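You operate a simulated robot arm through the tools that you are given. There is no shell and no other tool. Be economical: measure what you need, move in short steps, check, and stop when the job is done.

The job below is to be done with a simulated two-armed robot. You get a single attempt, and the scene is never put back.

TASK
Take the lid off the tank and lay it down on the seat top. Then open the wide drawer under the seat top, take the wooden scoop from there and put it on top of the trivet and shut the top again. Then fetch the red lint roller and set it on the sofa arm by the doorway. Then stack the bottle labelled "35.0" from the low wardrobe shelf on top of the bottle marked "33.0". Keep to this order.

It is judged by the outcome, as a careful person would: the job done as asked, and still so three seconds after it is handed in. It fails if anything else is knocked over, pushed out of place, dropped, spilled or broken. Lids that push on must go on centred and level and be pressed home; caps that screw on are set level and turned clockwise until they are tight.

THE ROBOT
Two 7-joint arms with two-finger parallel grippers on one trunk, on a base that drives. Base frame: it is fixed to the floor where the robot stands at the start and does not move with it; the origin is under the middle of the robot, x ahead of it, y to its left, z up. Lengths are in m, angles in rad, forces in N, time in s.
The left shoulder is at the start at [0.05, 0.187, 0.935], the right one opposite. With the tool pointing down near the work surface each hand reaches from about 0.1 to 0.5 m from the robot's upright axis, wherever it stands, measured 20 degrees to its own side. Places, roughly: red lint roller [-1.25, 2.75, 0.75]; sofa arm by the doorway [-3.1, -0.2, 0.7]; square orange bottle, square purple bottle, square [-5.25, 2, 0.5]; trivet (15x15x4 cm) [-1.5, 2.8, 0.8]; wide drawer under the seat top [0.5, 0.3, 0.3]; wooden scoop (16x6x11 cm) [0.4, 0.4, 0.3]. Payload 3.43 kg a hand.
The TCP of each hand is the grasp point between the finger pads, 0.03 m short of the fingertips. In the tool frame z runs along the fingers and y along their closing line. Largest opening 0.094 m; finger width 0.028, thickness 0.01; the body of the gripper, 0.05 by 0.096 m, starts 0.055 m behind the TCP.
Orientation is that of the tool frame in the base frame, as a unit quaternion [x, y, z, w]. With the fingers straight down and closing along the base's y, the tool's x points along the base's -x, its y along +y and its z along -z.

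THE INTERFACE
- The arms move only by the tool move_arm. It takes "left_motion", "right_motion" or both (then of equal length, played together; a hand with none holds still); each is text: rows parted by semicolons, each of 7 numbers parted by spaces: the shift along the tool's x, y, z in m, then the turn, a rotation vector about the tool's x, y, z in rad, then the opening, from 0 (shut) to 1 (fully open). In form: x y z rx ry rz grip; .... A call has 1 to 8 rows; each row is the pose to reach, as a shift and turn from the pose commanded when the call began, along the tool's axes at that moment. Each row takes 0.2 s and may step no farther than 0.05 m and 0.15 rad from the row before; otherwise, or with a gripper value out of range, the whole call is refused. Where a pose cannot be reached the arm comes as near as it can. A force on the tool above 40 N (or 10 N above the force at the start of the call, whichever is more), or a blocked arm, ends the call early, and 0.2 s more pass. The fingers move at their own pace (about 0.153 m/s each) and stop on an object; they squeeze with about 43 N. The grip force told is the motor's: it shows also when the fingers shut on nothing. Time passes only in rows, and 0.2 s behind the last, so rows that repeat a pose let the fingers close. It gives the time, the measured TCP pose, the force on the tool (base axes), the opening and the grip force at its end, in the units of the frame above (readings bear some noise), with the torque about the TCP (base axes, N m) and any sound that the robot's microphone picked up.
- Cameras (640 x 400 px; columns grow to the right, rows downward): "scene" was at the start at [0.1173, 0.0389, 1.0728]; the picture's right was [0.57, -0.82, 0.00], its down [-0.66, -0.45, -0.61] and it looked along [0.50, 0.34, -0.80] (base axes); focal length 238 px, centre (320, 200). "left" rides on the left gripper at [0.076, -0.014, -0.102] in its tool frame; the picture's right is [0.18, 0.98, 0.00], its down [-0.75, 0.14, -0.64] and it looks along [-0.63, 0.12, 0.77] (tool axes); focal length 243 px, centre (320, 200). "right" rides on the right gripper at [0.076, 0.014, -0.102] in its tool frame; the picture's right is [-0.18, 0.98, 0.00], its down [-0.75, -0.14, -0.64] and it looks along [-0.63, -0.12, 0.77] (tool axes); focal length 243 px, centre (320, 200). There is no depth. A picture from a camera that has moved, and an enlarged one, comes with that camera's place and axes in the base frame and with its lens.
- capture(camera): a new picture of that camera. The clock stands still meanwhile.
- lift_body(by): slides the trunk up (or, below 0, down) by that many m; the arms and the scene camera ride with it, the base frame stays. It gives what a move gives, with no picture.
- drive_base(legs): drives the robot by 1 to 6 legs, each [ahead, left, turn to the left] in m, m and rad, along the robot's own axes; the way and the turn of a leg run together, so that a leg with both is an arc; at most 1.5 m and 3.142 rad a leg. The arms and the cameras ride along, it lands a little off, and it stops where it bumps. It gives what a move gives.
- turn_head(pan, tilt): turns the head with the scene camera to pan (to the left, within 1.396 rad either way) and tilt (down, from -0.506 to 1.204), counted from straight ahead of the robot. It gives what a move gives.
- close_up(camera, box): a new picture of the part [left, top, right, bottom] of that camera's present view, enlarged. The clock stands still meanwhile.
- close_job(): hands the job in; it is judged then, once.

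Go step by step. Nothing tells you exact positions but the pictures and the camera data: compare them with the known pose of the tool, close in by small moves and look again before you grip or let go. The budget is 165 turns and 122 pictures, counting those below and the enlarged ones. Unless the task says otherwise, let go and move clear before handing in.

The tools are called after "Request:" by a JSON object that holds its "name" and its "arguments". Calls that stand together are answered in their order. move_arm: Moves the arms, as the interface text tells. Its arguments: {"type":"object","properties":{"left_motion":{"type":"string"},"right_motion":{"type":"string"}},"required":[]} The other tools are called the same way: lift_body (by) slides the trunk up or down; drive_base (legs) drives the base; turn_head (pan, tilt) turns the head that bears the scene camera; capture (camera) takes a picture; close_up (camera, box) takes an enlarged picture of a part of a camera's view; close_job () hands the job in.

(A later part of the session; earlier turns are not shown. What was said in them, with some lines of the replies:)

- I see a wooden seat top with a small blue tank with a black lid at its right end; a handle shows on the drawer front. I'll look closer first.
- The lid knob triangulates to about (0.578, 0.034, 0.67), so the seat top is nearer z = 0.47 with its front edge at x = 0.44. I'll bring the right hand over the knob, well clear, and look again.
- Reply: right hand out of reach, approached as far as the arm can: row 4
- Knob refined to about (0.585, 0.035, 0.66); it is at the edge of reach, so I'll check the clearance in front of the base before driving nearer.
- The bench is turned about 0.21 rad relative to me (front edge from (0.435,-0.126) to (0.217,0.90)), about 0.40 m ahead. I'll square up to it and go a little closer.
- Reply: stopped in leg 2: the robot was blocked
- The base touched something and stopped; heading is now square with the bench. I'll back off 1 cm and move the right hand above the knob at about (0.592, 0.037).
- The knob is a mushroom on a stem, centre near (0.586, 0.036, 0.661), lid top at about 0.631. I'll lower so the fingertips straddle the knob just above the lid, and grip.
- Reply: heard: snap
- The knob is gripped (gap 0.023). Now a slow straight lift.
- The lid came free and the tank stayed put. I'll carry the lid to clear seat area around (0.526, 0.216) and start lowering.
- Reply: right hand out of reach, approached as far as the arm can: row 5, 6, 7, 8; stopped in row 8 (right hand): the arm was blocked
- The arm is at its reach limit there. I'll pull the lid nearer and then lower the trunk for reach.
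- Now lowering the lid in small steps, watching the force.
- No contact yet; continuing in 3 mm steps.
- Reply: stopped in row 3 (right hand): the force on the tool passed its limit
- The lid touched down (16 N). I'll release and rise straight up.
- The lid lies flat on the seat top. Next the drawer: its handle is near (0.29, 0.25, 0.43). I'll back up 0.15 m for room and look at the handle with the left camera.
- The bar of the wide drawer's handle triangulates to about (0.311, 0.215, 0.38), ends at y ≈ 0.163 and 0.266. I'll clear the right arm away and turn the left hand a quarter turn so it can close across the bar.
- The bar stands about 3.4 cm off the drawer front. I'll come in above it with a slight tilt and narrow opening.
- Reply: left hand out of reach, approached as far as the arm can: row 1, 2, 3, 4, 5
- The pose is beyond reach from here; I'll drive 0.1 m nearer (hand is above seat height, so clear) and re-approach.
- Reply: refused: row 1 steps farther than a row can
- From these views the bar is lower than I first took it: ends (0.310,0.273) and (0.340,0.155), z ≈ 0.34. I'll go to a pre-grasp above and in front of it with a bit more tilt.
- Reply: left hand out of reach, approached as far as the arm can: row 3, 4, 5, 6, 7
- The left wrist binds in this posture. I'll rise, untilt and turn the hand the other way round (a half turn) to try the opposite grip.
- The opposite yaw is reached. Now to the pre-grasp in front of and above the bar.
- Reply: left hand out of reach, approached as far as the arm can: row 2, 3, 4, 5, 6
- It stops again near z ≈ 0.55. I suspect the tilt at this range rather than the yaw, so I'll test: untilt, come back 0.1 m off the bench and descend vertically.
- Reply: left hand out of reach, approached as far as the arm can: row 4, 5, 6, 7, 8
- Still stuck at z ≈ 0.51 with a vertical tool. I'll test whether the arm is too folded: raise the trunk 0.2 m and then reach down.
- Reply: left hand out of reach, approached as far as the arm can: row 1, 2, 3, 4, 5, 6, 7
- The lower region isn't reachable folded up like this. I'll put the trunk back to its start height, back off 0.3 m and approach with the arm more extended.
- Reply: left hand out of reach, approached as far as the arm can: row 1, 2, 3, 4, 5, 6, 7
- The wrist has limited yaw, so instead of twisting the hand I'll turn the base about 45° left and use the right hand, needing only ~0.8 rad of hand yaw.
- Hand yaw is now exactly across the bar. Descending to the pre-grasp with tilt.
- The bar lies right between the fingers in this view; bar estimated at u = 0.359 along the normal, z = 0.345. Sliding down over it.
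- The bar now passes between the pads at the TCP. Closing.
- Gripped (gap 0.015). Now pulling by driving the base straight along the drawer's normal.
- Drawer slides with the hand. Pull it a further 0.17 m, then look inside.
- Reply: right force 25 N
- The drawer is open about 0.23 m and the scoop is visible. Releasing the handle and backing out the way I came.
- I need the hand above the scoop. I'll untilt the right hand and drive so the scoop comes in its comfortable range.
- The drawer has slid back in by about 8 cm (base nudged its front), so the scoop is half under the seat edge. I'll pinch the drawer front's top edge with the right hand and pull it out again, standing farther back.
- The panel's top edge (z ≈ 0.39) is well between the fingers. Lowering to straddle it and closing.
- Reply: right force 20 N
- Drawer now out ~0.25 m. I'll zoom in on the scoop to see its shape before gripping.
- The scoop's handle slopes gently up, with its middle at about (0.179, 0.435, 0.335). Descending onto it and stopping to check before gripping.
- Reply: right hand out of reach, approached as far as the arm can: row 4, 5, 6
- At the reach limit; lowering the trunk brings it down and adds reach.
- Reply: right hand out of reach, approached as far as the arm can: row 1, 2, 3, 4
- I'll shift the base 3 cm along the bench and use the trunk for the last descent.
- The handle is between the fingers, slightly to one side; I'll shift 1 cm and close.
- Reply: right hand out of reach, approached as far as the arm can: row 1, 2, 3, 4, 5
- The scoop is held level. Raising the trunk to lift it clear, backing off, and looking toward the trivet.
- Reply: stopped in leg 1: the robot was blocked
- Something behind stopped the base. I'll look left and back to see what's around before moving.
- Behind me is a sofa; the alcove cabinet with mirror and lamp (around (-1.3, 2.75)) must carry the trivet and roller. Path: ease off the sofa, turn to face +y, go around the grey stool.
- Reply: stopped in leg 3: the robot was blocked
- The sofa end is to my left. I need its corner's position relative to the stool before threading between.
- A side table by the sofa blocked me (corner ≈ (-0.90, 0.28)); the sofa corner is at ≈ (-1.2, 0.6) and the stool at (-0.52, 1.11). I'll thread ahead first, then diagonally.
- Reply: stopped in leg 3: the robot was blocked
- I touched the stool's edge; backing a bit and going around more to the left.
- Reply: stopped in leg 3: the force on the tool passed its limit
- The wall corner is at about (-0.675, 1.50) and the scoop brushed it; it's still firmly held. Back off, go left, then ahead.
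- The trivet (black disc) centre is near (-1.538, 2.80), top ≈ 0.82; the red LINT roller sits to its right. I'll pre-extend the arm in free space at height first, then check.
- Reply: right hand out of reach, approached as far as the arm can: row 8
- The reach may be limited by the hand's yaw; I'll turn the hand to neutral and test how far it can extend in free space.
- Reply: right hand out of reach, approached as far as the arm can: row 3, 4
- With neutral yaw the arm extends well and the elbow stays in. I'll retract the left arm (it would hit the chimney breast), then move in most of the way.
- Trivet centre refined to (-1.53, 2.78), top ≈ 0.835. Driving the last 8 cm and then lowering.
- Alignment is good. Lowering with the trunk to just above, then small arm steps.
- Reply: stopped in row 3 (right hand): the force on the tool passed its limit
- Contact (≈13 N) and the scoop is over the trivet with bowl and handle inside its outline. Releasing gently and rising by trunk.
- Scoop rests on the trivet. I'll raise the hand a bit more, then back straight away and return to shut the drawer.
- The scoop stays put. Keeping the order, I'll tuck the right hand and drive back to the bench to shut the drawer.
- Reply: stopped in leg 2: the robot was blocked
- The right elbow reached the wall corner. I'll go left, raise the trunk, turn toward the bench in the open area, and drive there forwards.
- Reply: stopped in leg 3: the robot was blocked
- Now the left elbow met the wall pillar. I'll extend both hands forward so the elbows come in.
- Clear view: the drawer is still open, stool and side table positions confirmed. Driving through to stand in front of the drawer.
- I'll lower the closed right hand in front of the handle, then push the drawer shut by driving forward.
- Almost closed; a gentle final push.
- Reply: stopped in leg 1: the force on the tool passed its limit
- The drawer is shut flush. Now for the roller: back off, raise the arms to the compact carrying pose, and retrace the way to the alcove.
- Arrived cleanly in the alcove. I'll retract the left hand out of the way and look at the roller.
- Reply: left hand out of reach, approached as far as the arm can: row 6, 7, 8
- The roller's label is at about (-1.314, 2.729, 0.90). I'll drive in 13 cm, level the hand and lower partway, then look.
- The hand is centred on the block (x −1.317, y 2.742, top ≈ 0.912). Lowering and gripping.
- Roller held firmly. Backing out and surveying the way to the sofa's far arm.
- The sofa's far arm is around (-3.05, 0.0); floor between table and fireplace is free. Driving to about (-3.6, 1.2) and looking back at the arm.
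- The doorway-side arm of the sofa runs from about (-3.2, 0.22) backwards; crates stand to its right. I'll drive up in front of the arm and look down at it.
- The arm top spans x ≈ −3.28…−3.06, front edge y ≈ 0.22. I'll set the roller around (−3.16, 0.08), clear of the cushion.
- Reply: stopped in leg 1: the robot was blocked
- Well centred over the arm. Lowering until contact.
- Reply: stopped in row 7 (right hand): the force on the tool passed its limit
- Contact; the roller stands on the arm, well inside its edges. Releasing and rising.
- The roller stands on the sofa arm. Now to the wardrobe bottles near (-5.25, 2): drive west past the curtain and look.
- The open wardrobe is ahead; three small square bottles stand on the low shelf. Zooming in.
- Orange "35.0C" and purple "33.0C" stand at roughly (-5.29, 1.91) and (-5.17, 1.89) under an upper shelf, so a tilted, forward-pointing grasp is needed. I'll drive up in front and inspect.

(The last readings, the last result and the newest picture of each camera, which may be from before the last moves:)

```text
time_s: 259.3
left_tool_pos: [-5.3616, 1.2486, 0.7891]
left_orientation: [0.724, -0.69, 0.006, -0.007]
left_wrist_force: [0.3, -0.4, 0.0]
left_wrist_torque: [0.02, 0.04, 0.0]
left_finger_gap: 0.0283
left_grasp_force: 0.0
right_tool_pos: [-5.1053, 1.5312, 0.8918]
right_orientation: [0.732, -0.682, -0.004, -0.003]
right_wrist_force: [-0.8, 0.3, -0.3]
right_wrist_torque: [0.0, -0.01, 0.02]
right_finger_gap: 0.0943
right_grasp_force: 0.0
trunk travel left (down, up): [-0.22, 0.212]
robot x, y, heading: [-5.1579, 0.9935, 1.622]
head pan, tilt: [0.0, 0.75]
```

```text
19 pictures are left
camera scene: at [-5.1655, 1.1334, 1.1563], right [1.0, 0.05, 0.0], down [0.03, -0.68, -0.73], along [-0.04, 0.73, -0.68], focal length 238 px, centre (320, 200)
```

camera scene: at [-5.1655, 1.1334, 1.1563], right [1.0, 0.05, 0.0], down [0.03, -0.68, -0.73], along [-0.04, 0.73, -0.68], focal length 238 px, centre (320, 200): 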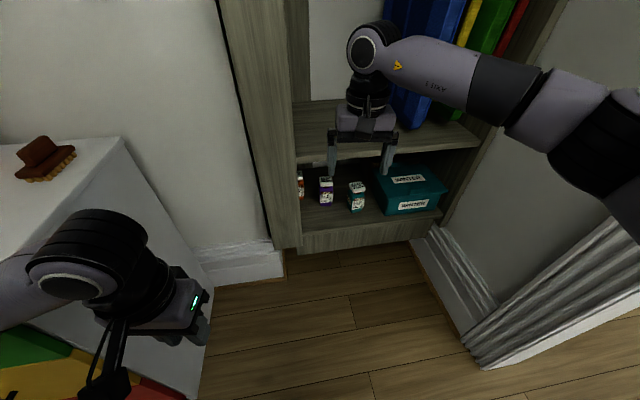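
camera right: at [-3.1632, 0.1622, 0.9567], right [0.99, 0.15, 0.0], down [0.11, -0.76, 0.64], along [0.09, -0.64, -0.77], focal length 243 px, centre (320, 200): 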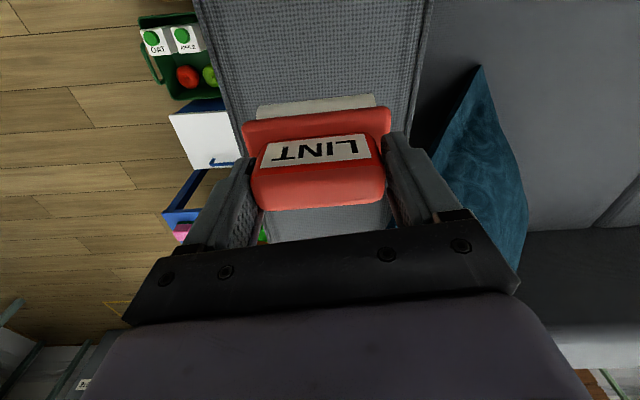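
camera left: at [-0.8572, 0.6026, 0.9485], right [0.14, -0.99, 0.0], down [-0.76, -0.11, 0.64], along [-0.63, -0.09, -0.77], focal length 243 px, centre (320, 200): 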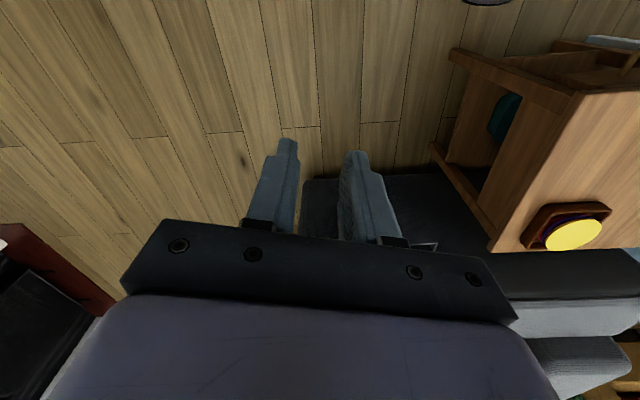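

Request:
{"name": "close_up", "arguments": {"camera": "scene", "box": [270, 130, 400, 230]}}

```text
4.00 times, centred on (335, 180) of scene
camera zoom: at [-5.1655, 1.1334, 1.1563], right [1.0, 0.05, 0.0], down [0.03, -0.68, -0.73], along [-0.04, 0.73, -0.68], focal length 950 px, centre (260, 280)
```

zoom: 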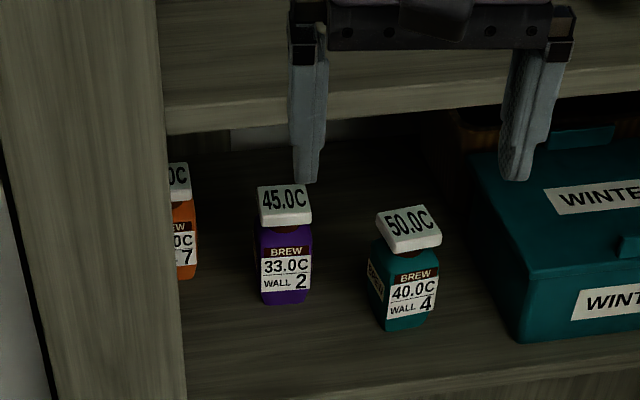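

Measured: shelf top z ≈ 0.4225, bottles ≈ 5 cm wide, 11.4 cm tall; purple centre (-5.178, 1.915), orange ≈ (-5.305, 1.95), partly behind the front post (inner edge x ≈ -5.274); upper shelf underside ≈ 0.737. I'll pitch the right hand ~62° forward here in free space.

Request:
{"name": "move_arm", "arguments": {"right_motion": "0 0 0.02 0 -0.135 0 1; 0 0 0.04 0 -0.27 0 1; 0 0 0.06 0 -0.405 0 1; 0 0 0.08 0 -0.54 0 1; 0 0 0.1 0 -0.675 0 1; 0 0 0.12 0 -0.81 0 1; 0 0 0.14 0 -0.945 0 1; 0 0 0.16 0 -1.08 0 1"}}

Request:
{"name": "lift_body", "arguments": {"by": -0.12}}

```text
time_s: 261.1
left_tool_pos: [-5.362, 1.248, 0.788]
left_orientation: [0.724, -0.689, 0.007, -0.007]
left_wrist_force: [-0.8, 0.1, 1.0]
left_wrist_torque: [0.01, 0.01, 0.03]
left_finger_gap: 0.0283
left_grasp_force: 0.1
right_tool_pos: [-5.1077, 1.5335, 0.7325]
right_orientation: [0.626, -0.582, -0.381, -0.352]
right_wrist_force: [0.4, 0.1, 0.0]
right_wrist_torque: [0.04, 0.0, 0.03]
right_finger_gap: 0.094
right_grasp_force: 0.1
trunk travel left (down, up): [-0.22, 0.212]
robot x, y, heading: [-5.1538, 0.9979, 1.615]
head pan, tilt: [0.0, 0.75]
```

```text
time_s: 262.6
left_tool_pos: [-5.3598, 1.2435, 0.6719]
left_orientation: [0.725, -0.689, 0.004, -0.008]
left_wrist_force: [0.0, -0.7, -0.3]
left_wrist_torque: [0.02, -0.04, -0.01]
left_finger_gap: 0.0284
left_grasp_force: 0.0
right_tool_pos: [-5.1052, 1.5308, 0.6159]
right_orientation: [0.625, -0.582, -0.383, -0.352]
right_wrist_force: [0.6, -0.2, 0.3]
right_wrist_torque: [0.02, -0.02, 0.01]
right_finger_gap: 0.0938
right_grasp_force: 0.0
trunk travel left (down, up): [-0.1, 0.332]
robot x, y, heading: [-5.1532, 0.9958, 1.619]
head pan, tilt: [0.0, 0.75]
```

The pitched pose is reachable. Now extend and lower the hand to grasp height, and position the base for a diagonal approach (azimuth ≈ 2.0) past the post.

Request:
{"name": "move_arm", "arguments": {"right_motion": "0.017 0 0.0426 0 0 0 0.9; 0.0345 0 0.0852 0 0 0 0.85; 0.052 0 0.1278 0 0 0 0.85; 0.069 0 0.1705 0 0 0 0.85"}}

Request:
{"name": "drive_base", "arguments": {"legs": [[0, 0, 0.38], [0.0, -0.19, 0]]}}

Request:
{"name": "capture", "arguments": {"camera": "right"}}

Request:
{"name": "capture", "arguments": {"camera": "scene"}}

```text
time_s: 263.6
left_tool_pos: [-5.3599, 1.2436, 0.6713]
left_orientation: [0.724, -0.69, 0.004, -0.007]
left_wrist_force: [-0.3, -0.3, -0.5]
left_wrist_torque: [0.04, 0.03, 0.0]
left_finger_gap: 0.0281
left_grasp_force: 0.2
right_tool_pos: [-5.1144, 1.6508, 0.4761]
right_orientation: [0.625, -0.582, -0.383, -0.352]
right_wrist_force: [-0.3, 0.1, 0.3]
right_wrist_torque: [0.0, 0.0, 0.01]
right_finger_gap: 0.0798
right_grasp_force: 0.0
trunk travel left (down, up): [-0.1, 0.332]
robot x, y, heading: [-5.1537, 0.9978, 1.621]
head pan, tilt: [0.0, 0.75]
```

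```text
time_s: 266.4
left_tool_pos: [-5.2687, 1.2313, 0.669]
left_orientation: [0.844, -0.537, 0.004, -0.009]
left_wrist_force: [-1.2, 0.2, 0.4]
left_wrist_torque: [-0.01, 0.01, 0.01]
left_finger_gap: 0.0281
left_grasp_force: 0.0
right_tool_pos: [-5.1937, 1.7004, 0.4737]
right_orientation: [0.727, -0.451, -0.441, -0.272]
right_wrist_force: [0.3, -0.6, -0.7]
right_wrist_torque: [0.01, -0.02, -0.01]
right_finger_gap: 0.0799
right_grasp_force: 0.1
trunk travel left (down, up): [-0.1, 0.332]
robot x, y, heading: [-4.9851, 1.0734, 2.005]
head pan, tilt: [0.0, 0.75]
```

```text
17 pictures are left
camera right: at [-5.1504, 1.5806, 0.4525], right [-0.92, -0.36, 0.17], down [0.23, -0.13, 0.96], along [-0.33, 0.92, 0.2], focal length 243 px, centre (320, 200)
```

right: 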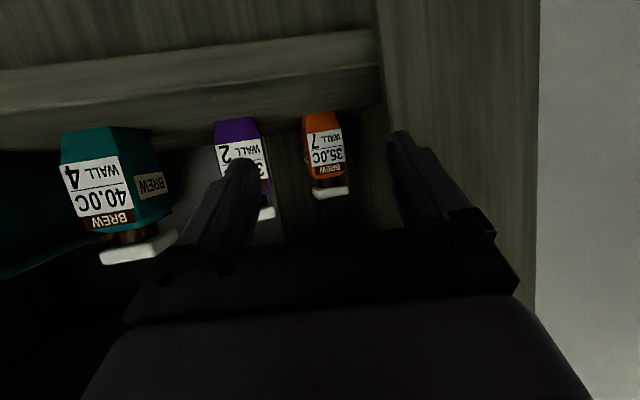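

```text
16 pictures are left
camera scene: at [-5.0468, 1.201, 1.0363], right [0.91, 0.42, 0.0], down [0.29, -0.62, -0.73], along [-0.31, 0.66, -0.68], focal length 238 px, centre (320, 200)
```

scene: 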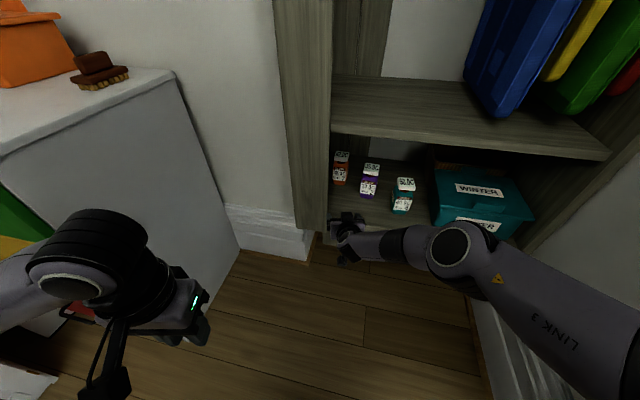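

The orange bottle sits almost on the hand's line of motion, ~12 mm to the right; post edge is ~4–5 cm left. I'll shift right, rotate slightly, and advance half way.

Request:
{"name": "drive_base", "arguments": {"legs": [[-0.002, -0.057, 0], [0, 0, 0.05], [0.11, 0.003, 0]]}}

Request:
{"name": "capture", "arguments": {"camera": "right"}}

```text
time_s: 268.5
left_tool_pos: [-5.279, 1.3348, 0.6692]
left_orientation: [0.858, -0.514, 0.005, -0.008]
left_wrist_force: [0.0, -0.3, 0.4]
left_wrist_torque: [0.02, 0.01, -0.02]
left_finger_gap: 0.0282
left_grasp_force: 0.1
right_tool_pos: [-5.2277, 1.8072, 0.4735]
right_orientation: [0.738, -0.433, -0.447, -0.261]
right_wrist_force: [0.5, 0.2, 0.0]
right_wrist_torque: [-0.03, 0.0, 0.01]
right_finger_gap: 0.08
right_grasp_force: 0.1
trunk travel left (down, up): [-0.1, 0.332]
robot x, y, heading: [-4.9854, 1.1925, 2.061]
head pan, tilt: [0.0, 0.75]
```

```text
15 pictures are left
camera right: at [-5.1773, 1.6893, 0.4525], right [-0.9, -0.41, 0.17], down [0.23, -0.12, 0.96], along [-0.37, 0.9, 0.2], focal length 243 px, centre (320, 200)
```

right: 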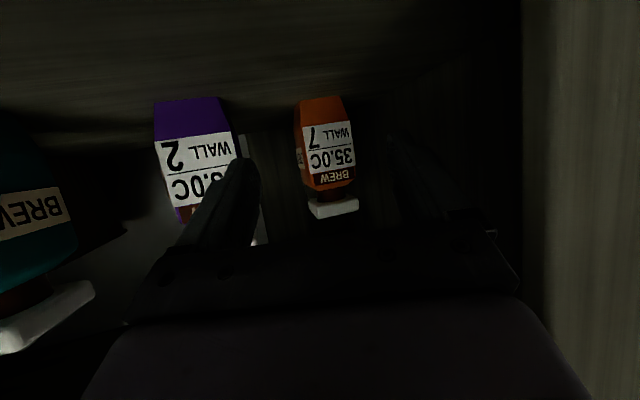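

On line: orange centred within 3 mm, purple clear by ~1.5 cm. Advancing the remaining 14 cm.

Request:
{"name": "drive_base", "arguments": {"legs": [[0.14, 0.002, 0]]}}

Request:
{"name": "capture", "arguments": {"camera": "right"}}

```text
time_s: 269.9
left_tool_pos: [-5.3445, 1.4548, 0.6699]
left_orientation: [0.858, -0.514, 0.005, -0.008]
left_wrist_force: [0.8, -1.1, 0.7]
left_wrist_torque: [0.01, -0.01, -0.01]
left_finger_gap: 0.0285
left_grasp_force: 0.1
right_tool_pos: [-5.2941, 1.9277, 0.4724]
right_orientation: [0.738, -0.432, -0.448, -0.26]
right_wrist_force: [0.3, -0.5, 0.1]
right_wrist_torque: [0.0, -0.03, -0.03]
right_finger_gap: 0.0796
right_grasp_force: 0.0
trunk travel left (down, up): [-0.1, 0.332]
robot x, y, heading: [-5.0526, 1.3129, 2.059]
head pan, tilt: [0.0, 0.75]
```

```text
14 pictures are left
camera right: at [-5.2444, 1.8104, 0.4525], right [-0.9, -0.41, 0.17], down [0.23, -0.12, 0.96], along [-0.37, 0.9, 0.2], focal length 243 px, centre (320, 200)
```

right: 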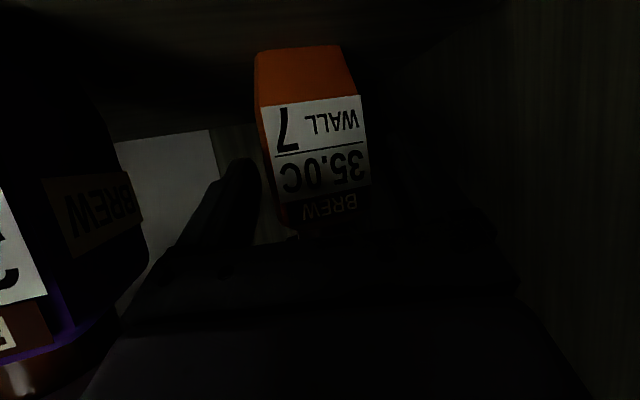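

TCP is level with the bottle's front face; 2.2 cm more, then grip.

Request:
{"name": "drive_base", "arguments": {"legs": [[0.023, 0, 0]]}}

Request:
{"name": "move_arm", "arguments": {"right_motion": "0 0 0 0 0 0 0.6; 0 0 0 0 0 0 0.4; 0 0 0 0 0 0 0.4; 0 0 0 0 0 0 0.4"}}

```text
time_s: 270.6
left_tool_pos: [-5.3554, 1.4766, 0.6685]
left_orientation: [0.858, -0.514, 0.005, -0.008]
left_wrist_force: [-0.6, -0.2, 0.3]
left_wrist_torque: [0.01, -0.01, -0.05]
left_finger_gap: 0.0282
left_grasp_force: 0.0
right_tool_pos: [-5.3049, 1.9467, 0.4734]
right_orientation: [0.739, -0.432, -0.448, -0.26]
right_wrist_force: [0.0, 0.2, 0.6]
right_wrist_torque: [-0.01, -0.01, 0.01]
right_finger_gap: 0.0797
right_grasp_force: 0.0
trunk travel left (down, up): [-0.1, 0.332]
robot x, y, heading: [-5.0606, 1.3347, 2.057]
head pan, tilt: [0.0, 0.75]
```

```text
time_s: 271.6
left_tool_pos: [-5.3553, 1.4749, 0.669]
left_orientation: [0.857, -0.515, 0.005, -0.008]
left_wrist_force: [-0.5, 0.7, -0.1]
left_wrist_torque: [0.02, 0.04, -0.02]
left_finger_gap: 0.0282
left_grasp_force: 0.0
right_tool_pos: [-5.3051, 1.9464, 0.4733]
right_orientation: [0.739, -0.432, -0.447, -0.259]
right_wrist_force: [0.9, 1.0, 1.5]
right_wrist_torque: [0.19, 0.04, -0.06]
right_finger_gap: 0.063
right_grasp_force: 43.1
trunk travel left (down, up): [-0.1, 0.332]
robot x, y, heading: [-5.0612, 1.3383, 2.06]
head pan, tilt: [0.0, 0.75]
```

Gripped at 6.3 cm. Lifting 2 cm with the trunk and checking.

Request:
{"name": "lift_body", "arguments": {"by": 0.02}}

Request:
{"name": "capture", "arguments": {"camera": "right"}}

```text
time_s: 272.3
left_tool_pos: [-5.3562, 1.4741, 0.688]
left_orientation: [0.858, -0.514, 0.006, -0.007]
left_wrist_force: [0.3, 0.5, -0.1]
left_wrist_torque: [-0.01, 0.0, 0.0]
left_finger_gap: 0.0281
left_grasp_force: 0.1
right_tool_pos: [-5.3032, 1.9402, 0.4848]
right_orientation: [0.742, -0.433, -0.444, -0.256]
right_wrist_force: [-0.5, -0.1, -2.7]
right_wrist_torque: [-0.07, -0.03, 0.01]
right_finger_gap: 0.0633
right_grasp_force: 43.1
trunk travel left (down, up): [-0.12, 0.312]
robot x, y, heading: [-5.0635, 1.3342, 2.061]
head pan, tilt: [0.0, 0.75]
```

```text
13 pictures are left
camera right: at [-5.2534, 1.8238, 0.4662], right [-0.9, -0.41, 0.17], down [0.23, -0.11, 0.97], along [-0.38, 0.91, 0.19], focal length 243 px, centre (320, 200)
```

right: 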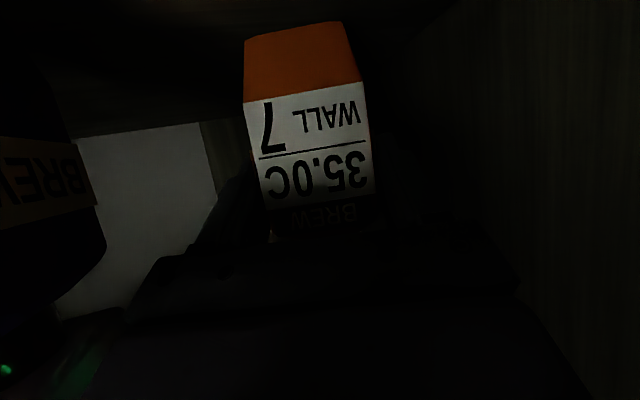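

Request:
{"name": "lift_body", "arguments": {"by": 0.02}}

Request:
{"name": "close_up", "arguments": {"camera": "scene", "box": [260, 60, 480, 260]}}

```text
time_s: 273.0
left_tool_pos: [-5.3553, 1.4743, 0.7083]
left_orientation: [0.857, -0.515, 0.005, -0.009]
left_wrist_force: [0.3, 0.0, 0.1]
left_wrist_torque: [0.01, 0.03, -0.01]
left_finger_gap: 0.028
left_grasp_force: 0.1
right_tool_pos: [-5.3026, 1.934, 0.4972]
right_orientation: [0.746, -0.434, -0.438, -0.251]
right_wrist_force: [0.7, 0.2, -3.6]
right_wrist_torque: [-0.02, -0.07, 0.02]
right_finger_gap: 0.0627
right_grasp_force: 43.1
trunk travel left (down, up): [-0.14, 0.292]
robot x, y, heading: [-5.0641, 1.3361, 2.064]
head pan, tilt: [0.0, 0.75]
```

```text
2.00 times, centred on (370, 160) of scene
camera zoom: at [-5.1315, 1.4561, 1.0759], right [0.88, 0.47, 0.0], down [0.32, -0.6, -0.73], along [-0.34, 0.65, -0.68], focal length 475 px, centre (220, 280)
```

zoom: 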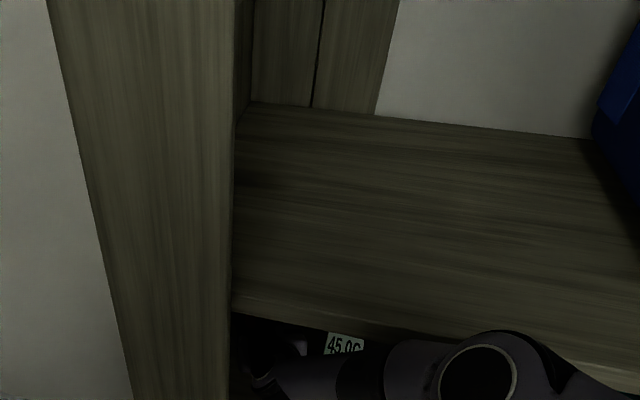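

The arm link is brushing the upper shelf, so no more lifting here; the bottle has ~2 cm clearance. Pulling straight back out.

Request:
{"name": "drive_base", "arguments": {"legs": [[-0.15, -0.003, 0], [-0.15, -0.003, 0]]}}

Request:
{"name": "capture", "arguments": {"camera": "scene"}}

```text
time_s: 275.3
left_tool_pos: [-5.2088, 1.2118, 0.7101]
left_orientation: [0.857, -0.515, 0.005, -0.008]
left_wrist_force: [0.4, -0.4, 0.1]
left_wrist_torque: [0.02, -0.01, 0.01]
left_finger_gap: 0.028
left_grasp_force: 0.1
right_tool_pos: [-5.1571, 1.6843, 0.5122]
right_orientation: [0.738, -0.433, -0.447, -0.261]
right_wrist_force: [0.0, 1.3, -3.1]
right_wrist_torque: [-0.04, -0.01, -0.04]
right_finger_gap: 0.0626
right_grasp_force: 43.3
trunk travel left (down, up): [-0.14, 0.292]
robot x, y, heading: [-4.9151, 1.0737, 2.057]
head pan, tilt: [0.0, 0.75]
```

```text
11 pictures are left
camera scene: at [-4.9848, 1.1939, 1.0762], right [0.88, 0.47, 0.0], down [0.32, -0.6, -0.73], along [-0.34, 0.65, -0.68], focal length 238 px, centre (320, 200)
```

scene: 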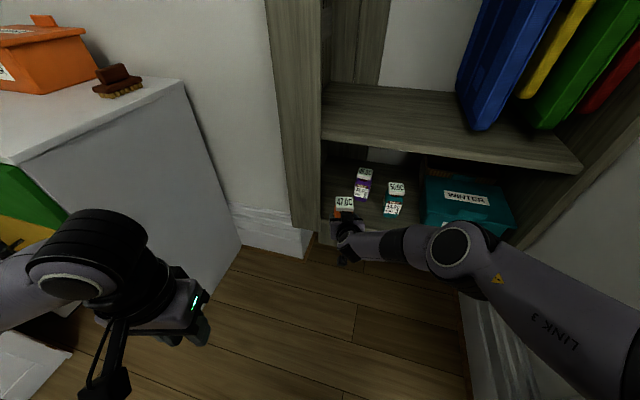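

The bottle is out and the others are undisturbed. Next: raise 10 cm, turn the base so the hand points nearly straight in, and line up in front of the purple bottle.

Request:
{"name": "lift_body", "arguments": {"by": 0.1}}

Request:
{"name": "drive_base", "arguments": {"legs": [[-0.03, 0, 0], [0, 0, -0.384], [0.02, 0.235, 0]]}}

Request:
{"name": "capture", "arguments": {"camera": "right"}}

Request:
{"name": "capture", "arguments": {"camera": "scene"}}

```text
time_s: 276.7
left_tool_pos: [-5.2097, 1.213, 0.8098]
left_orientation: [0.857, -0.515, 0.006, -0.008]
left_wrist_force: [0.2, 0.5, 0.2]
left_wrist_torque: [-0.02, -0.01, 0.0]
left_finger_gap: 0.028
left_grasp_force: 0.2
right_tool_pos: [-5.1578, 1.6842, 0.6125]
right_orientation: [0.739, -0.432, -0.448, -0.26]
right_wrist_force: [0.1, 0.0, -2.5]
right_wrist_torque: [-0.08, 0.0, 0.0]
right_finger_gap: 0.0626
right_grasp_force: 43.2
trunk travel left (down, up): [-0.24, 0.192]
robot x, y, heading: [-4.9178, 1.0714, 2.061]
head pan, tilt: [0.0, 0.75]
```

```text
time_s: 280.0
left_tool_pos: [-5.3571, 1.2801, 0.8096]
left_orientation: [0.743, -0.669, 0.007, -0.007]
left_wrist_force: [-1.3, -0.2, -0.4]
left_wrist_torque: [-0.01, 0.02, 0.01]
left_finger_gap: 0.0284
left_grasp_force: 0.1
right_tool_pos: [-5.1343, 1.6992, 0.6126]
right_orientation: [0.643, -0.565, -0.39, -0.34]
right_wrist_force: [-0.1, 0.0, -3.4]
right_wrist_torque: [-0.1, -0.04, 0.01]
right_finger_gap: 0.0624
right_grasp_force: 43.2
trunk travel left (down, up): [-0.24, 0.192]
robot x, y, heading: [-5.1403, 1.045, 1.674]
head pan, tilt: [0.0, 0.75]
```

```text
10 pictures are left
camera right: at [-5.1317, 1.5719, 0.5922], right [-0.99, -0.04, 0.17], down [0.17, -0.2, 0.97], along [-0.01, 0.98, 0.2], focal length 243 px, centre (320, 200)
```

right: 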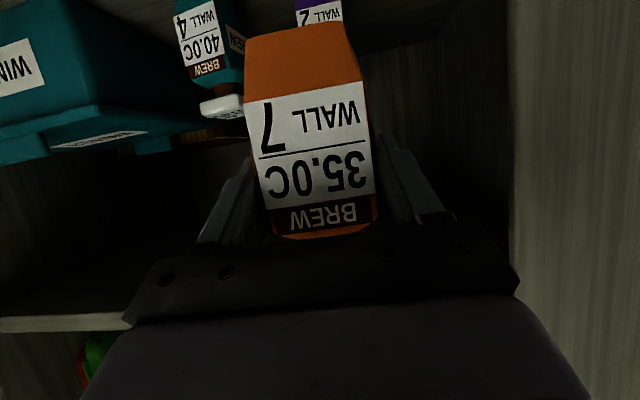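

```text
9 pictures are left
camera scene: at [-5.1563, 1.1784, 1.1762], right [0.99, 0.11, 0.0], down [0.07, -0.68, -0.73], along [-0.08, 0.73, -0.68], focal length 238 px, centre (320, 200)
```

scene: 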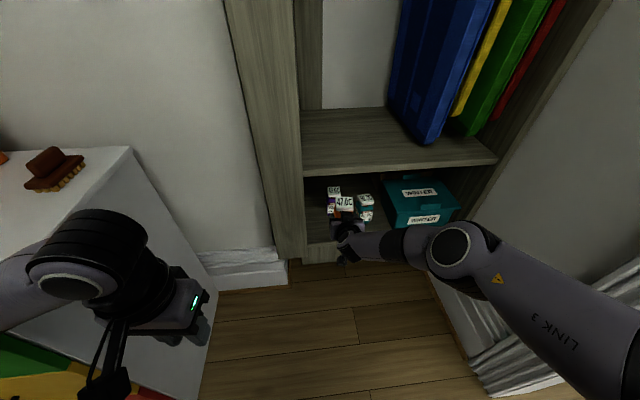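

Lined up: the purple bottle is ~2 cm left of my line and the elbow clears the wardrobe. Moving left and halfway in.

Request:
{"name": "drive_base", "arguments": {"legs": [[0.0, 0.023, 0], [0.13, 0, 0]]}}

Request:
{"name": "capture", "arguments": {"camera": "right"}}

Request:
{"name": "close_up", "arguments": {"camera": "scene", "box": [290, 130, 410, 250]}}

```text
time_s: 281.3
left_tool_pos: [-5.3836, 1.2863, 0.8059]
left_orientation: [0.749, -0.663, 0.009, 0.007]
left_wrist_force: [-1.2, -0.5, 0.2]
left_wrist_torque: [0.04, -0.04, 0.0]
left_finger_gap: 0.0283
left_grasp_force: 0.1
right_tool_pos: [-5.1627, 1.7141, 0.6133]
right_orientation: [0.645, -0.562, -0.394, -0.336]
right_wrist_force: [-0.4, 0.5, -3.8]
right_wrist_torque: [-0.08, -0.02, 0.03]
right_finger_gap: 0.0628
right_grasp_force: 43.2
trunk travel left (down, up): [-0.24, 0.192]
robot x, y, heading: [-5.1604, 1.0574, 1.685]
head pan, tilt: [0.0, 0.75]
stopped in leg 2: the robot was blocked; the commanded pose is now the measured one
```

```text
8 pictures are left
camera right: at [-5.1582, 1.5873, 0.594], right [-0.98, -0.05, 0.17], down [0.18, -0.2, 0.96], along [-0.02, 0.98, 0.2], focal length 243 px, centre (320, 200)
```

right: 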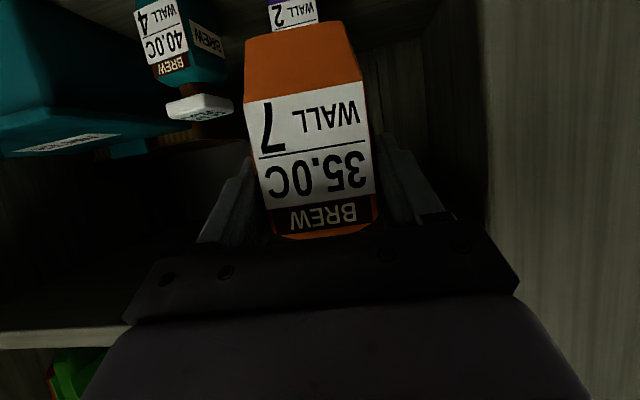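

```text
3.33 times, centred on (350, 190) of scene
camera zoom: at [-5.1753, 1.1921, 1.1775], right [0.99, 0.12, -0.01], down [0.07, -0.67, -0.74], along [-0.09, 0.73, -0.68], focal length 792 px, centre (220, 233)
```

zoom: 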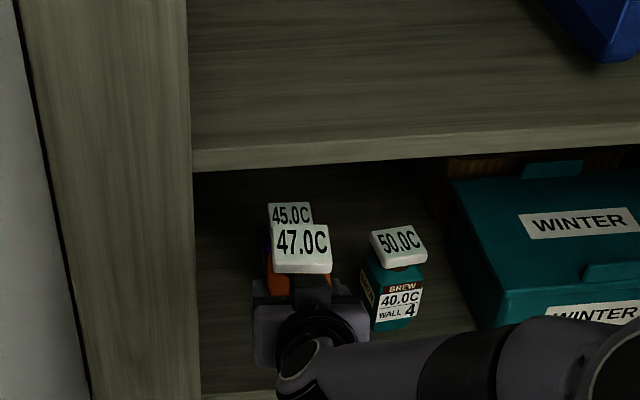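

My left arm is touching the chest of drawers. I'll back off, lift and tuck the left arm, and take a slightly more angled approach from further right.

Request:
{"name": "drive_base", "arguments": {"legs": [[-0.06, -0.04, 0]]}}

Request:
{"name": "move_arm", "arguments": {"left_motion": "0.0 -0.018 -0.04 0 0 0 0.3; 0.0 -0.036 -0.08 0 0 0 0.3; 0.0 -0.054 -0.12 0 0 0 0.3; 0 -0.072 -0.16 0 0 0 0.3; 0 -0.09 -0.2 0 0 0 0.3"}}

Request:
{"name": "drive_base", "arguments": {"legs": [[0, -0.1, 0.14]]}}

```text
time_s: 282.3
left_tool_pos: [-5.3384, 1.2368, 0.8023]
left_orientation: [0.747, -0.665, 0.014, 0.005]
left_wrist_force: [0.3, 0.6, 0.3]
left_wrist_torque: [0.0, 0.02, -0.01]
left_finger_gap: 0.028
left_grasp_force: 0.0
right_tool_pos: [-5.1161, 1.6622, 0.6118]
right_orientation: [0.645, -0.562, -0.392, -0.338]
right_wrist_force: [0.4, 0.8, -3.2]
right_wrist_torque: [-0.04, -0.02, 0.01]
right_finger_gap: 0.0624
right_grasp_force: 42.8
trunk travel left (down, up): [-0.24, 0.192]
robot x, y, heading: [-5.1165, 1.0057, 1.69]
head pan, tilt: [0.0, 0.75]
```

```text
time_s: 283.5
left_tool_pos: [-5.252, 1.2502, 1.0037]
left_orientation: [0.747, -0.665, 0.014, 0.006]
left_wrist_force: [0.1, 0.1, -0.5]
left_wrist_torque: [-0.01, 0.03, 0.0]
left_finger_gap: 0.0282
left_grasp_force: 0.1
right_tool_pos: [-5.1162, 1.6621, 0.6124]
right_orientation: [0.645, -0.562, -0.391, -0.338]
right_wrist_force: [0.7, -0.1, -3.0]
right_wrist_torque: [-0.07, -0.01, 0.03]
right_finger_gap: 0.0624
right_grasp_force: 42.4
trunk travel left (down, up): [-0.24, 0.192]
robot x, y, heading: [-5.1181, 1.0061, 1.685]
head pan, tilt: [0.0, 0.75]
```

```text
time_s: 284.6
left_tool_pos: [-5.1909, 1.2468, 1.0039]
left_orientation: [0.792, -0.61, 0.015, 0.005]
left_wrist_force: [-0.8, 0.6, 0.5]
left_wrist_torque: [0.0, -0.01, -0.03]
left_finger_gap: 0.0282
left_grasp_force: 0.1
right_tool_pos: [-5.1153, 1.6743, 0.6108]
right_orientation: [0.684, -0.515, -0.414, -0.309]
right_wrist_force: [-0.3, -0.1, -3.2]
right_wrist_torque: [-0.08, -0.01, -0.01]
right_finger_gap: 0.0623
right_grasp_force: 43.1
trunk travel left (down, up): [-0.24, 0.192]
robot x, y, heading: [-5.0174, 1.0222, 1.83]
head pan, tilt: [0.0, 0.75]
```

Now the line of motion leads almost exactly to the purple bottle (≈ 0.237 m ahead). Advancing in two legs.

Request:
{"name": "drive_base", "arguments": {"legs": [[0.1, -0.001, 0], [0.09, -0.001, 0]]}}

Request:
{"name": "close_up", "arguments": {"camera": "scene", "box": [270, 90, 410, 230]}}

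```text
time_s: 286.5
left_tool_pos: [-5.2366, 1.4338, 1.0039]
left_orientation: [0.792, -0.611, 0.016, 0.005]
left_wrist_force: [-0.1, 0.3, 0.6]
left_wrist_torque: [-0.01, 0.02, -0.03]
left_finger_gap: 0.0281
left_grasp_force: 0.0
right_tool_pos: [-5.1603, 1.8605, 0.6111]
right_orientation: [0.683, -0.516, -0.414, -0.31]
right_wrist_force: [-0.3, -0.7, -2.4]
right_wrist_torque: [-0.07, 0.0, -0.01]
right_finger_gap: 0.0623
right_grasp_force: 42.8
trunk travel left (down, up): [-0.24, 0.192]
robot x, y, heading: [-5.0655, 1.2085, 1.824]
head pan, tilt: [0.0, 0.75]
```

```text
2.86 times, centred on (340, 160) of scene
camera zoom: at [-5.1061, 1.3425, 1.1761], right [0.97, 0.25, 0.0], down [0.17, -0.66, -0.73], along [-0.18, 0.71, -0.68], focal length 678 px, centre (263, 314)
```

zoom: 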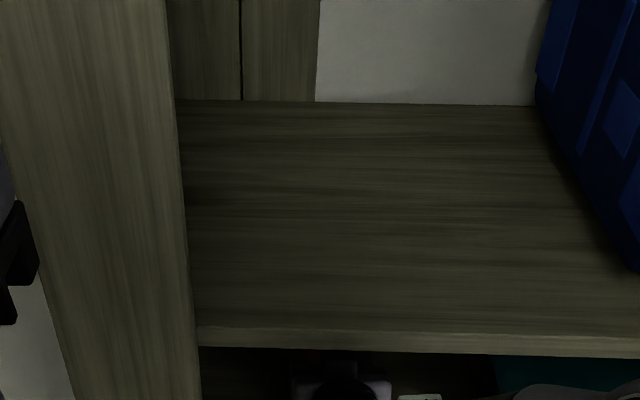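

Still clear. One look with the hand camera before the last 4.6 cm.

Request:
{"name": "drive_base", "arguments": {"legs": [[0.044, 0.002, 0]]}}

Request:
{"name": "capture", "arguments": {"camera": "right"}}

```text
time_s: 287.4
left_tool_pos: [-5.2504, 1.4757, 1.005]
left_orientation: [0.792, -0.611, 0.014, 0.005]
left_wrist_force: [-0.3, -0.2, 0.5]
left_wrist_torque: [-0.01, 0.0, 0.01]
left_finger_gap: 0.028
left_grasp_force: 0.1
right_tool_pos: [-5.1742, 1.9025, 0.611]
right_orientation: [0.684, -0.516, -0.413, -0.309]
right_wrist_force: [-0.4, 0.2, -2.8]
right_wrist_torque: [-0.06, -0.01, -0.02]
right_finger_gap: 0.062
right_grasp_force: 43.1
trunk travel left (down, up): [-0.24, 0.192]
robot x, y, heading: [-5.0792, 1.2519, 1.827]
head pan, tilt: [0.0, 0.75]
```

```text
5 pictures are left
camera right: at [-5.1523, 1.7763, 0.591], right [-0.97, -0.19, 0.17], down [0.2, -0.17, 0.97], along [-0.15, 0.97, 0.2], focal length 243 px, centre (320, 200)
```

right: 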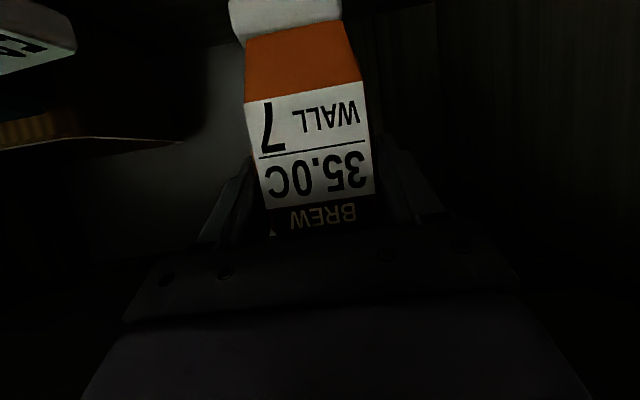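

The purple cap and the orange base line up laterally within a millimetre; about 5 mm deeper is better. Nudging ahead and lowering in 3 mm steps.

Request:
{"name": "drive_base", "arguments": {"legs": [[0.006, 0, 0]]}}

Request:
{"name": "move_arm", "arguments": {"right_motion": "0.0035 0 0.0019 0 0 0 0.4; 0.007 0 0.0038 0 0 0 0.4; 0.0106 0 0.0056 0 0 0 0.4; 0.0132 0 0.007 0 0 0 0.4; 0.0159 0 0.0084 0 0 0 0.4; 0.0177 0 0.0094 0 0 0 0.4"}}

```text
time_s: 288.1
left_tool_pos: [-5.2524, 1.4827, 1.0035]
left_orientation: [0.792, -0.61, 0.015, 0.005]
left_wrist_force: [1.1, -0.5, 0.0]
left_wrist_torque: [0.0, -0.04, -0.02]
left_finger_gap: 0.0283
left_grasp_force: 0.0
right_tool_pos: [-5.1751, 1.9076, 0.6103]
right_orientation: [0.684, -0.516, -0.413, -0.309]
right_wrist_force: [-1.0, -0.6, -3.2]
right_wrist_torque: [-0.04, 0.01, 0.01]
right_finger_gap: 0.0623
right_grasp_force: 43.1
trunk travel left (down, up): [-0.24, 0.192]
robot x, y, heading: [-5.0798, 1.2595, 1.823]
head pan, tilt: [0.0, 0.75]
```

```text
time_s: 289.5
left_tool_pos: [-5.2526, 1.4776, 1.0054]
left_orientation: [0.792, -0.61, 0.013, 0.003]
left_wrist_force: [1.0, 0.0, 0.2]
left_wrist_torque: [-0.01, 0.01, -0.02]
left_finger_gap: 0.0282
left_grasp_force: 0.1
right_tool_pos: [-5.1765, 1.9109, 0.5996]
right_orientation: [0.68, -0.514, -0.417, -0.315]
right_wrist_force: [-0.8, -3.5, 33.6]
right_wrist_torque: [-0.01, 0.02, -0.03]
right_finger_gap: 0.062
right_grasp_force: 42.9
trunk travel left (down, up): [-0.24, 0.192]
robot x, y, heading: [-5.0805, 1.2546, 1.824]
head pan, tilt: [0.0, 0.75]
```

Contact occurred at z ≈ 0.60 (34 N); easing off to a light touch and checking.

Request:
{"name": "move_arm", "arguments": {"right_motion": "-0.004 0 -0.0021 0 0 0 0.4; -0.0066 0 -0.0035 0 0 0 0.4; -0.0066 0 -0.0035 0 0 0 0.4"}}

Request:
{"name": "capture", "arguments": {"camera": "right"}}

```text
time_s: 290.3
left_tool_pos: [-5.252, 1.4817, 1.004]
left_orientation: [0.792, -0.61, 0.014, 0.004]
left_wrist_force: [0.5, 0.2, -0.1]
left_wrist_torque: [0.01, -0.01, 0.04]
left_finger_gap: 0.028
left_grasp_force: 0.1
right_tool_pos: [-5.1748, 1.9078, 0.5985]
right_orientation: [0.683, -0.516, -0.413, -0.311]
right_wrist_force: [0.6, 3.8, 9.0]
right_wrist_torque: [0.71, -0.17, 0.04]
right_finger_gap: 0.0617
right_grasp_force: 43.3
trunk travel left (down, up): [-0.24, 0.192]
robot x, y, heading: [-5.0844, 1.2591, 1.829]
head pan, tilt: [0.0, 0.75]
```

```text
4 pictures are left
camera right: at [-5.1538, 1.7822, 0.5795], right [-0.97, -0.19, 0.16], down [0.2, -0.17, 0.97], along [-0.15, 0.97, 0.2], focal length 243 px, centre (320, 200)
```

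right: 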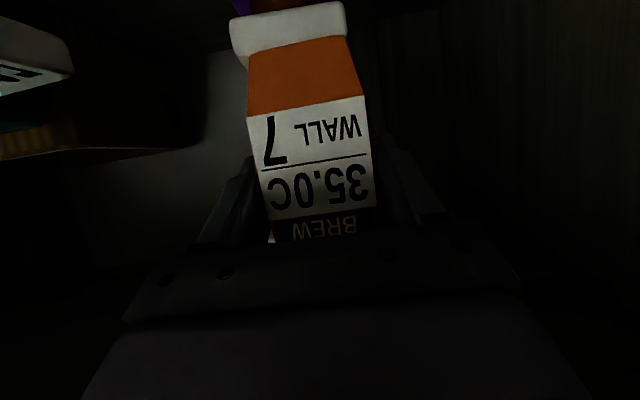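

The orange bottle sits centred on the purple cap (offset ≈ 2 mm). Opening the fingers slowly.

Request:
{"name": "move_arm", "arguments": {"right_motion": "0 0 0 0 0 0 0.62; 0 0 0 0 0 0 0.66; 0 0 0 0 0 0 0.7; 0 0 0 0 0 0 0.76; 0 0 0 0 0 0 0.82; 0 0 0 0 0 0 0.86; 0 0 0 0 0 0 0.9; 0 0 0 0 0 0 0.9"}}

Request:
{"name": "capture", "arguments": {"camera": "right"}}

```text
time_s: 292.1
left_tool_pos: [-5.2527, 1.4817, 1.0044]
left_orientation: [0.792, -0.611, 0.015, 0.005]
left_wrist_force: [-0.4, 0.1, 0.2]
left_wrist_torque: [-0.02, -0.01, -0.03]
left_finger_gap: 0.0283
left_grasp_force: 0.1
right_tool_pos: [-5.1757, 1.9071, 0.5991]
right_orientation: [0.683, -0.516, -0.413, -0.31]
right_wrist_force: [-0.2, -0.3, 0.8]
right_wrist_torque: [-0.01, -0.01, 0.01]
right_finger_gap: 0.0847
right_grasp_force: 0.2
trunk travel left (down, up): [-0.24, 0.192]
robot x, y, heading: [-5.0829, 1.255, 1.825]
head pan, tilt: [0.0, 0.75]
```

```text
3 pictures are left
camera right: at [-5.1546, 1.782, 0.5791], right [-0.97, -0.19, 0.17], down [0.2, -0.17, 0.97], along [-0.15, 0.97, 0.2], focal length 243 px, centre (320, 200)
```

right: 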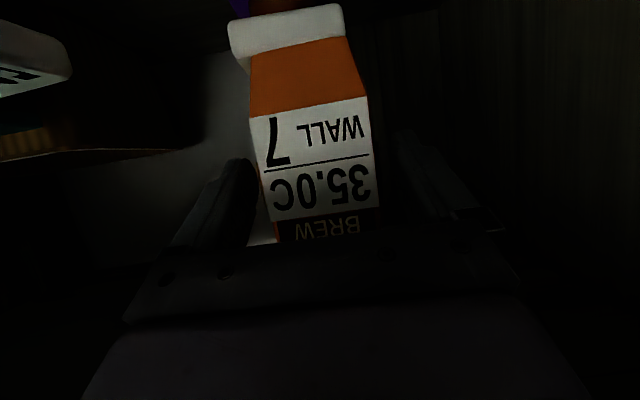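

Released and standing. Backing straight out along the hand's axis.

Request:
{"name": "drive_base", "arguments": {"legs": [[-0.1, -0.003, 0], [-0.22, -0.006, 0]]}}

Request:
{"name": "capture", "arguments": {"camera": "scene"}}

```text
time_s: 294.6
left_tool_pos: [-5.1613, 1.1761, 1.0029]
left_orientation: [0.792, -0.611, 0.014, 0.004]
left_wrist_force: [-0.1, 0.7, 0.2]
left_wrist_torque: [-0.01, 0.02, -0.04]
left_finger_gap: 0.0284
left_grasp_force: 0.0
right_tool_pos: [-5.0853, 1.6028, 0.5996]
right_orientation: [0.683, -0.517, -0.412, -0.31]
right_wrist_force: [-0.4, -0.3, -0.5]
right_wrist_torque: [0.0, 0.02, 0.0]
right_finger_gap: 0.0846
right_grasp_force: 0.0
trunk travel left (down, up): [-0.24, 0.192]
robot x, y, heading: [-4.9943, 0.9485, 1.825]
head pan, tilt: [0.0, 0.75]
```

```text
2 pictures are left
camera scene: at [-5.032, 1.0849, 1.1763], right [0.97, 0.25, 0.0], down [0.17, -0.66, -0.73], along [-0.18, 0.71, -0.68], focal length 238 px, centre (320, 200)
```

scene: 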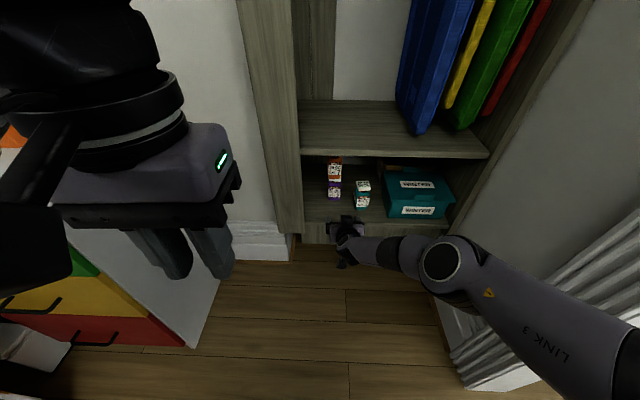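

The orange bottle stands on the purple one and both hands are clear. One enlarged look to confirm, then I'll hand in.

Request:
{"name": "close_up", "arguments": {"camera": "scene", "box": [300, 140, 400, 220]}}

```text
5.00 times, centred on (350, 180) of scene
camera zoom: at [-5.032, 1.0849, 1.1763], right [0.97, 0.25, 0.0], down [0.17, -0.66, -0.73], along [-0.18, 0.71, -0.68], focal length 1187 px, centre (170, 300)
```

zoom: 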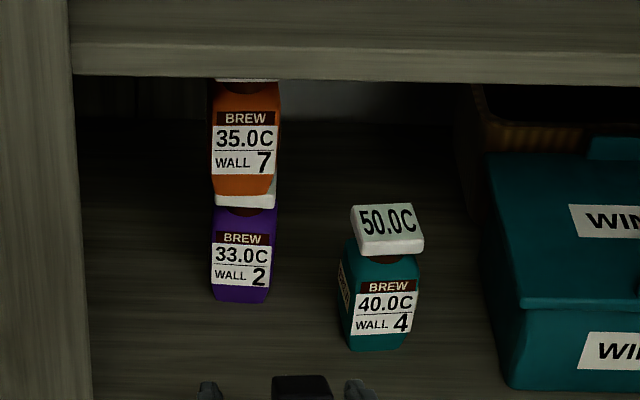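

The 35.0 bottle stands upright and centred on the 33.0 bottle, nothing near it has been disturbed, and both hands are clear, so I'm handing in.

Request:
{"name": "close_job", "arguments": {}}

```text
The job is handed in.
```

I did every step in the order you gave and handed the job in; I haven't been told the verdict.

- **Tank lid:** off the tank and lying flat on the seat top.
- **Wooden scoop:** on top of the trivet, with the end of its handle sticking out a little past the edge.
- **Wide drawer:** shut. I took "shut the top again" to mean this drawer.
- **Red lint roller:** standing on the sofa arm by the doorway.
- **Bottles:** 35.0 stands upright and centred on 33.0.

While driving, the robot lightly touched a few things: the side table by the sofa, the grey stool, a wall corner, the chest of drawers, the wardrobe's upper shelf and something in front of the sofa arm. The scoop brushed that wall corner while I was carrying it. I saw nothing fall or shift in the pictures afterwards, but I did not check each of these spots closely.
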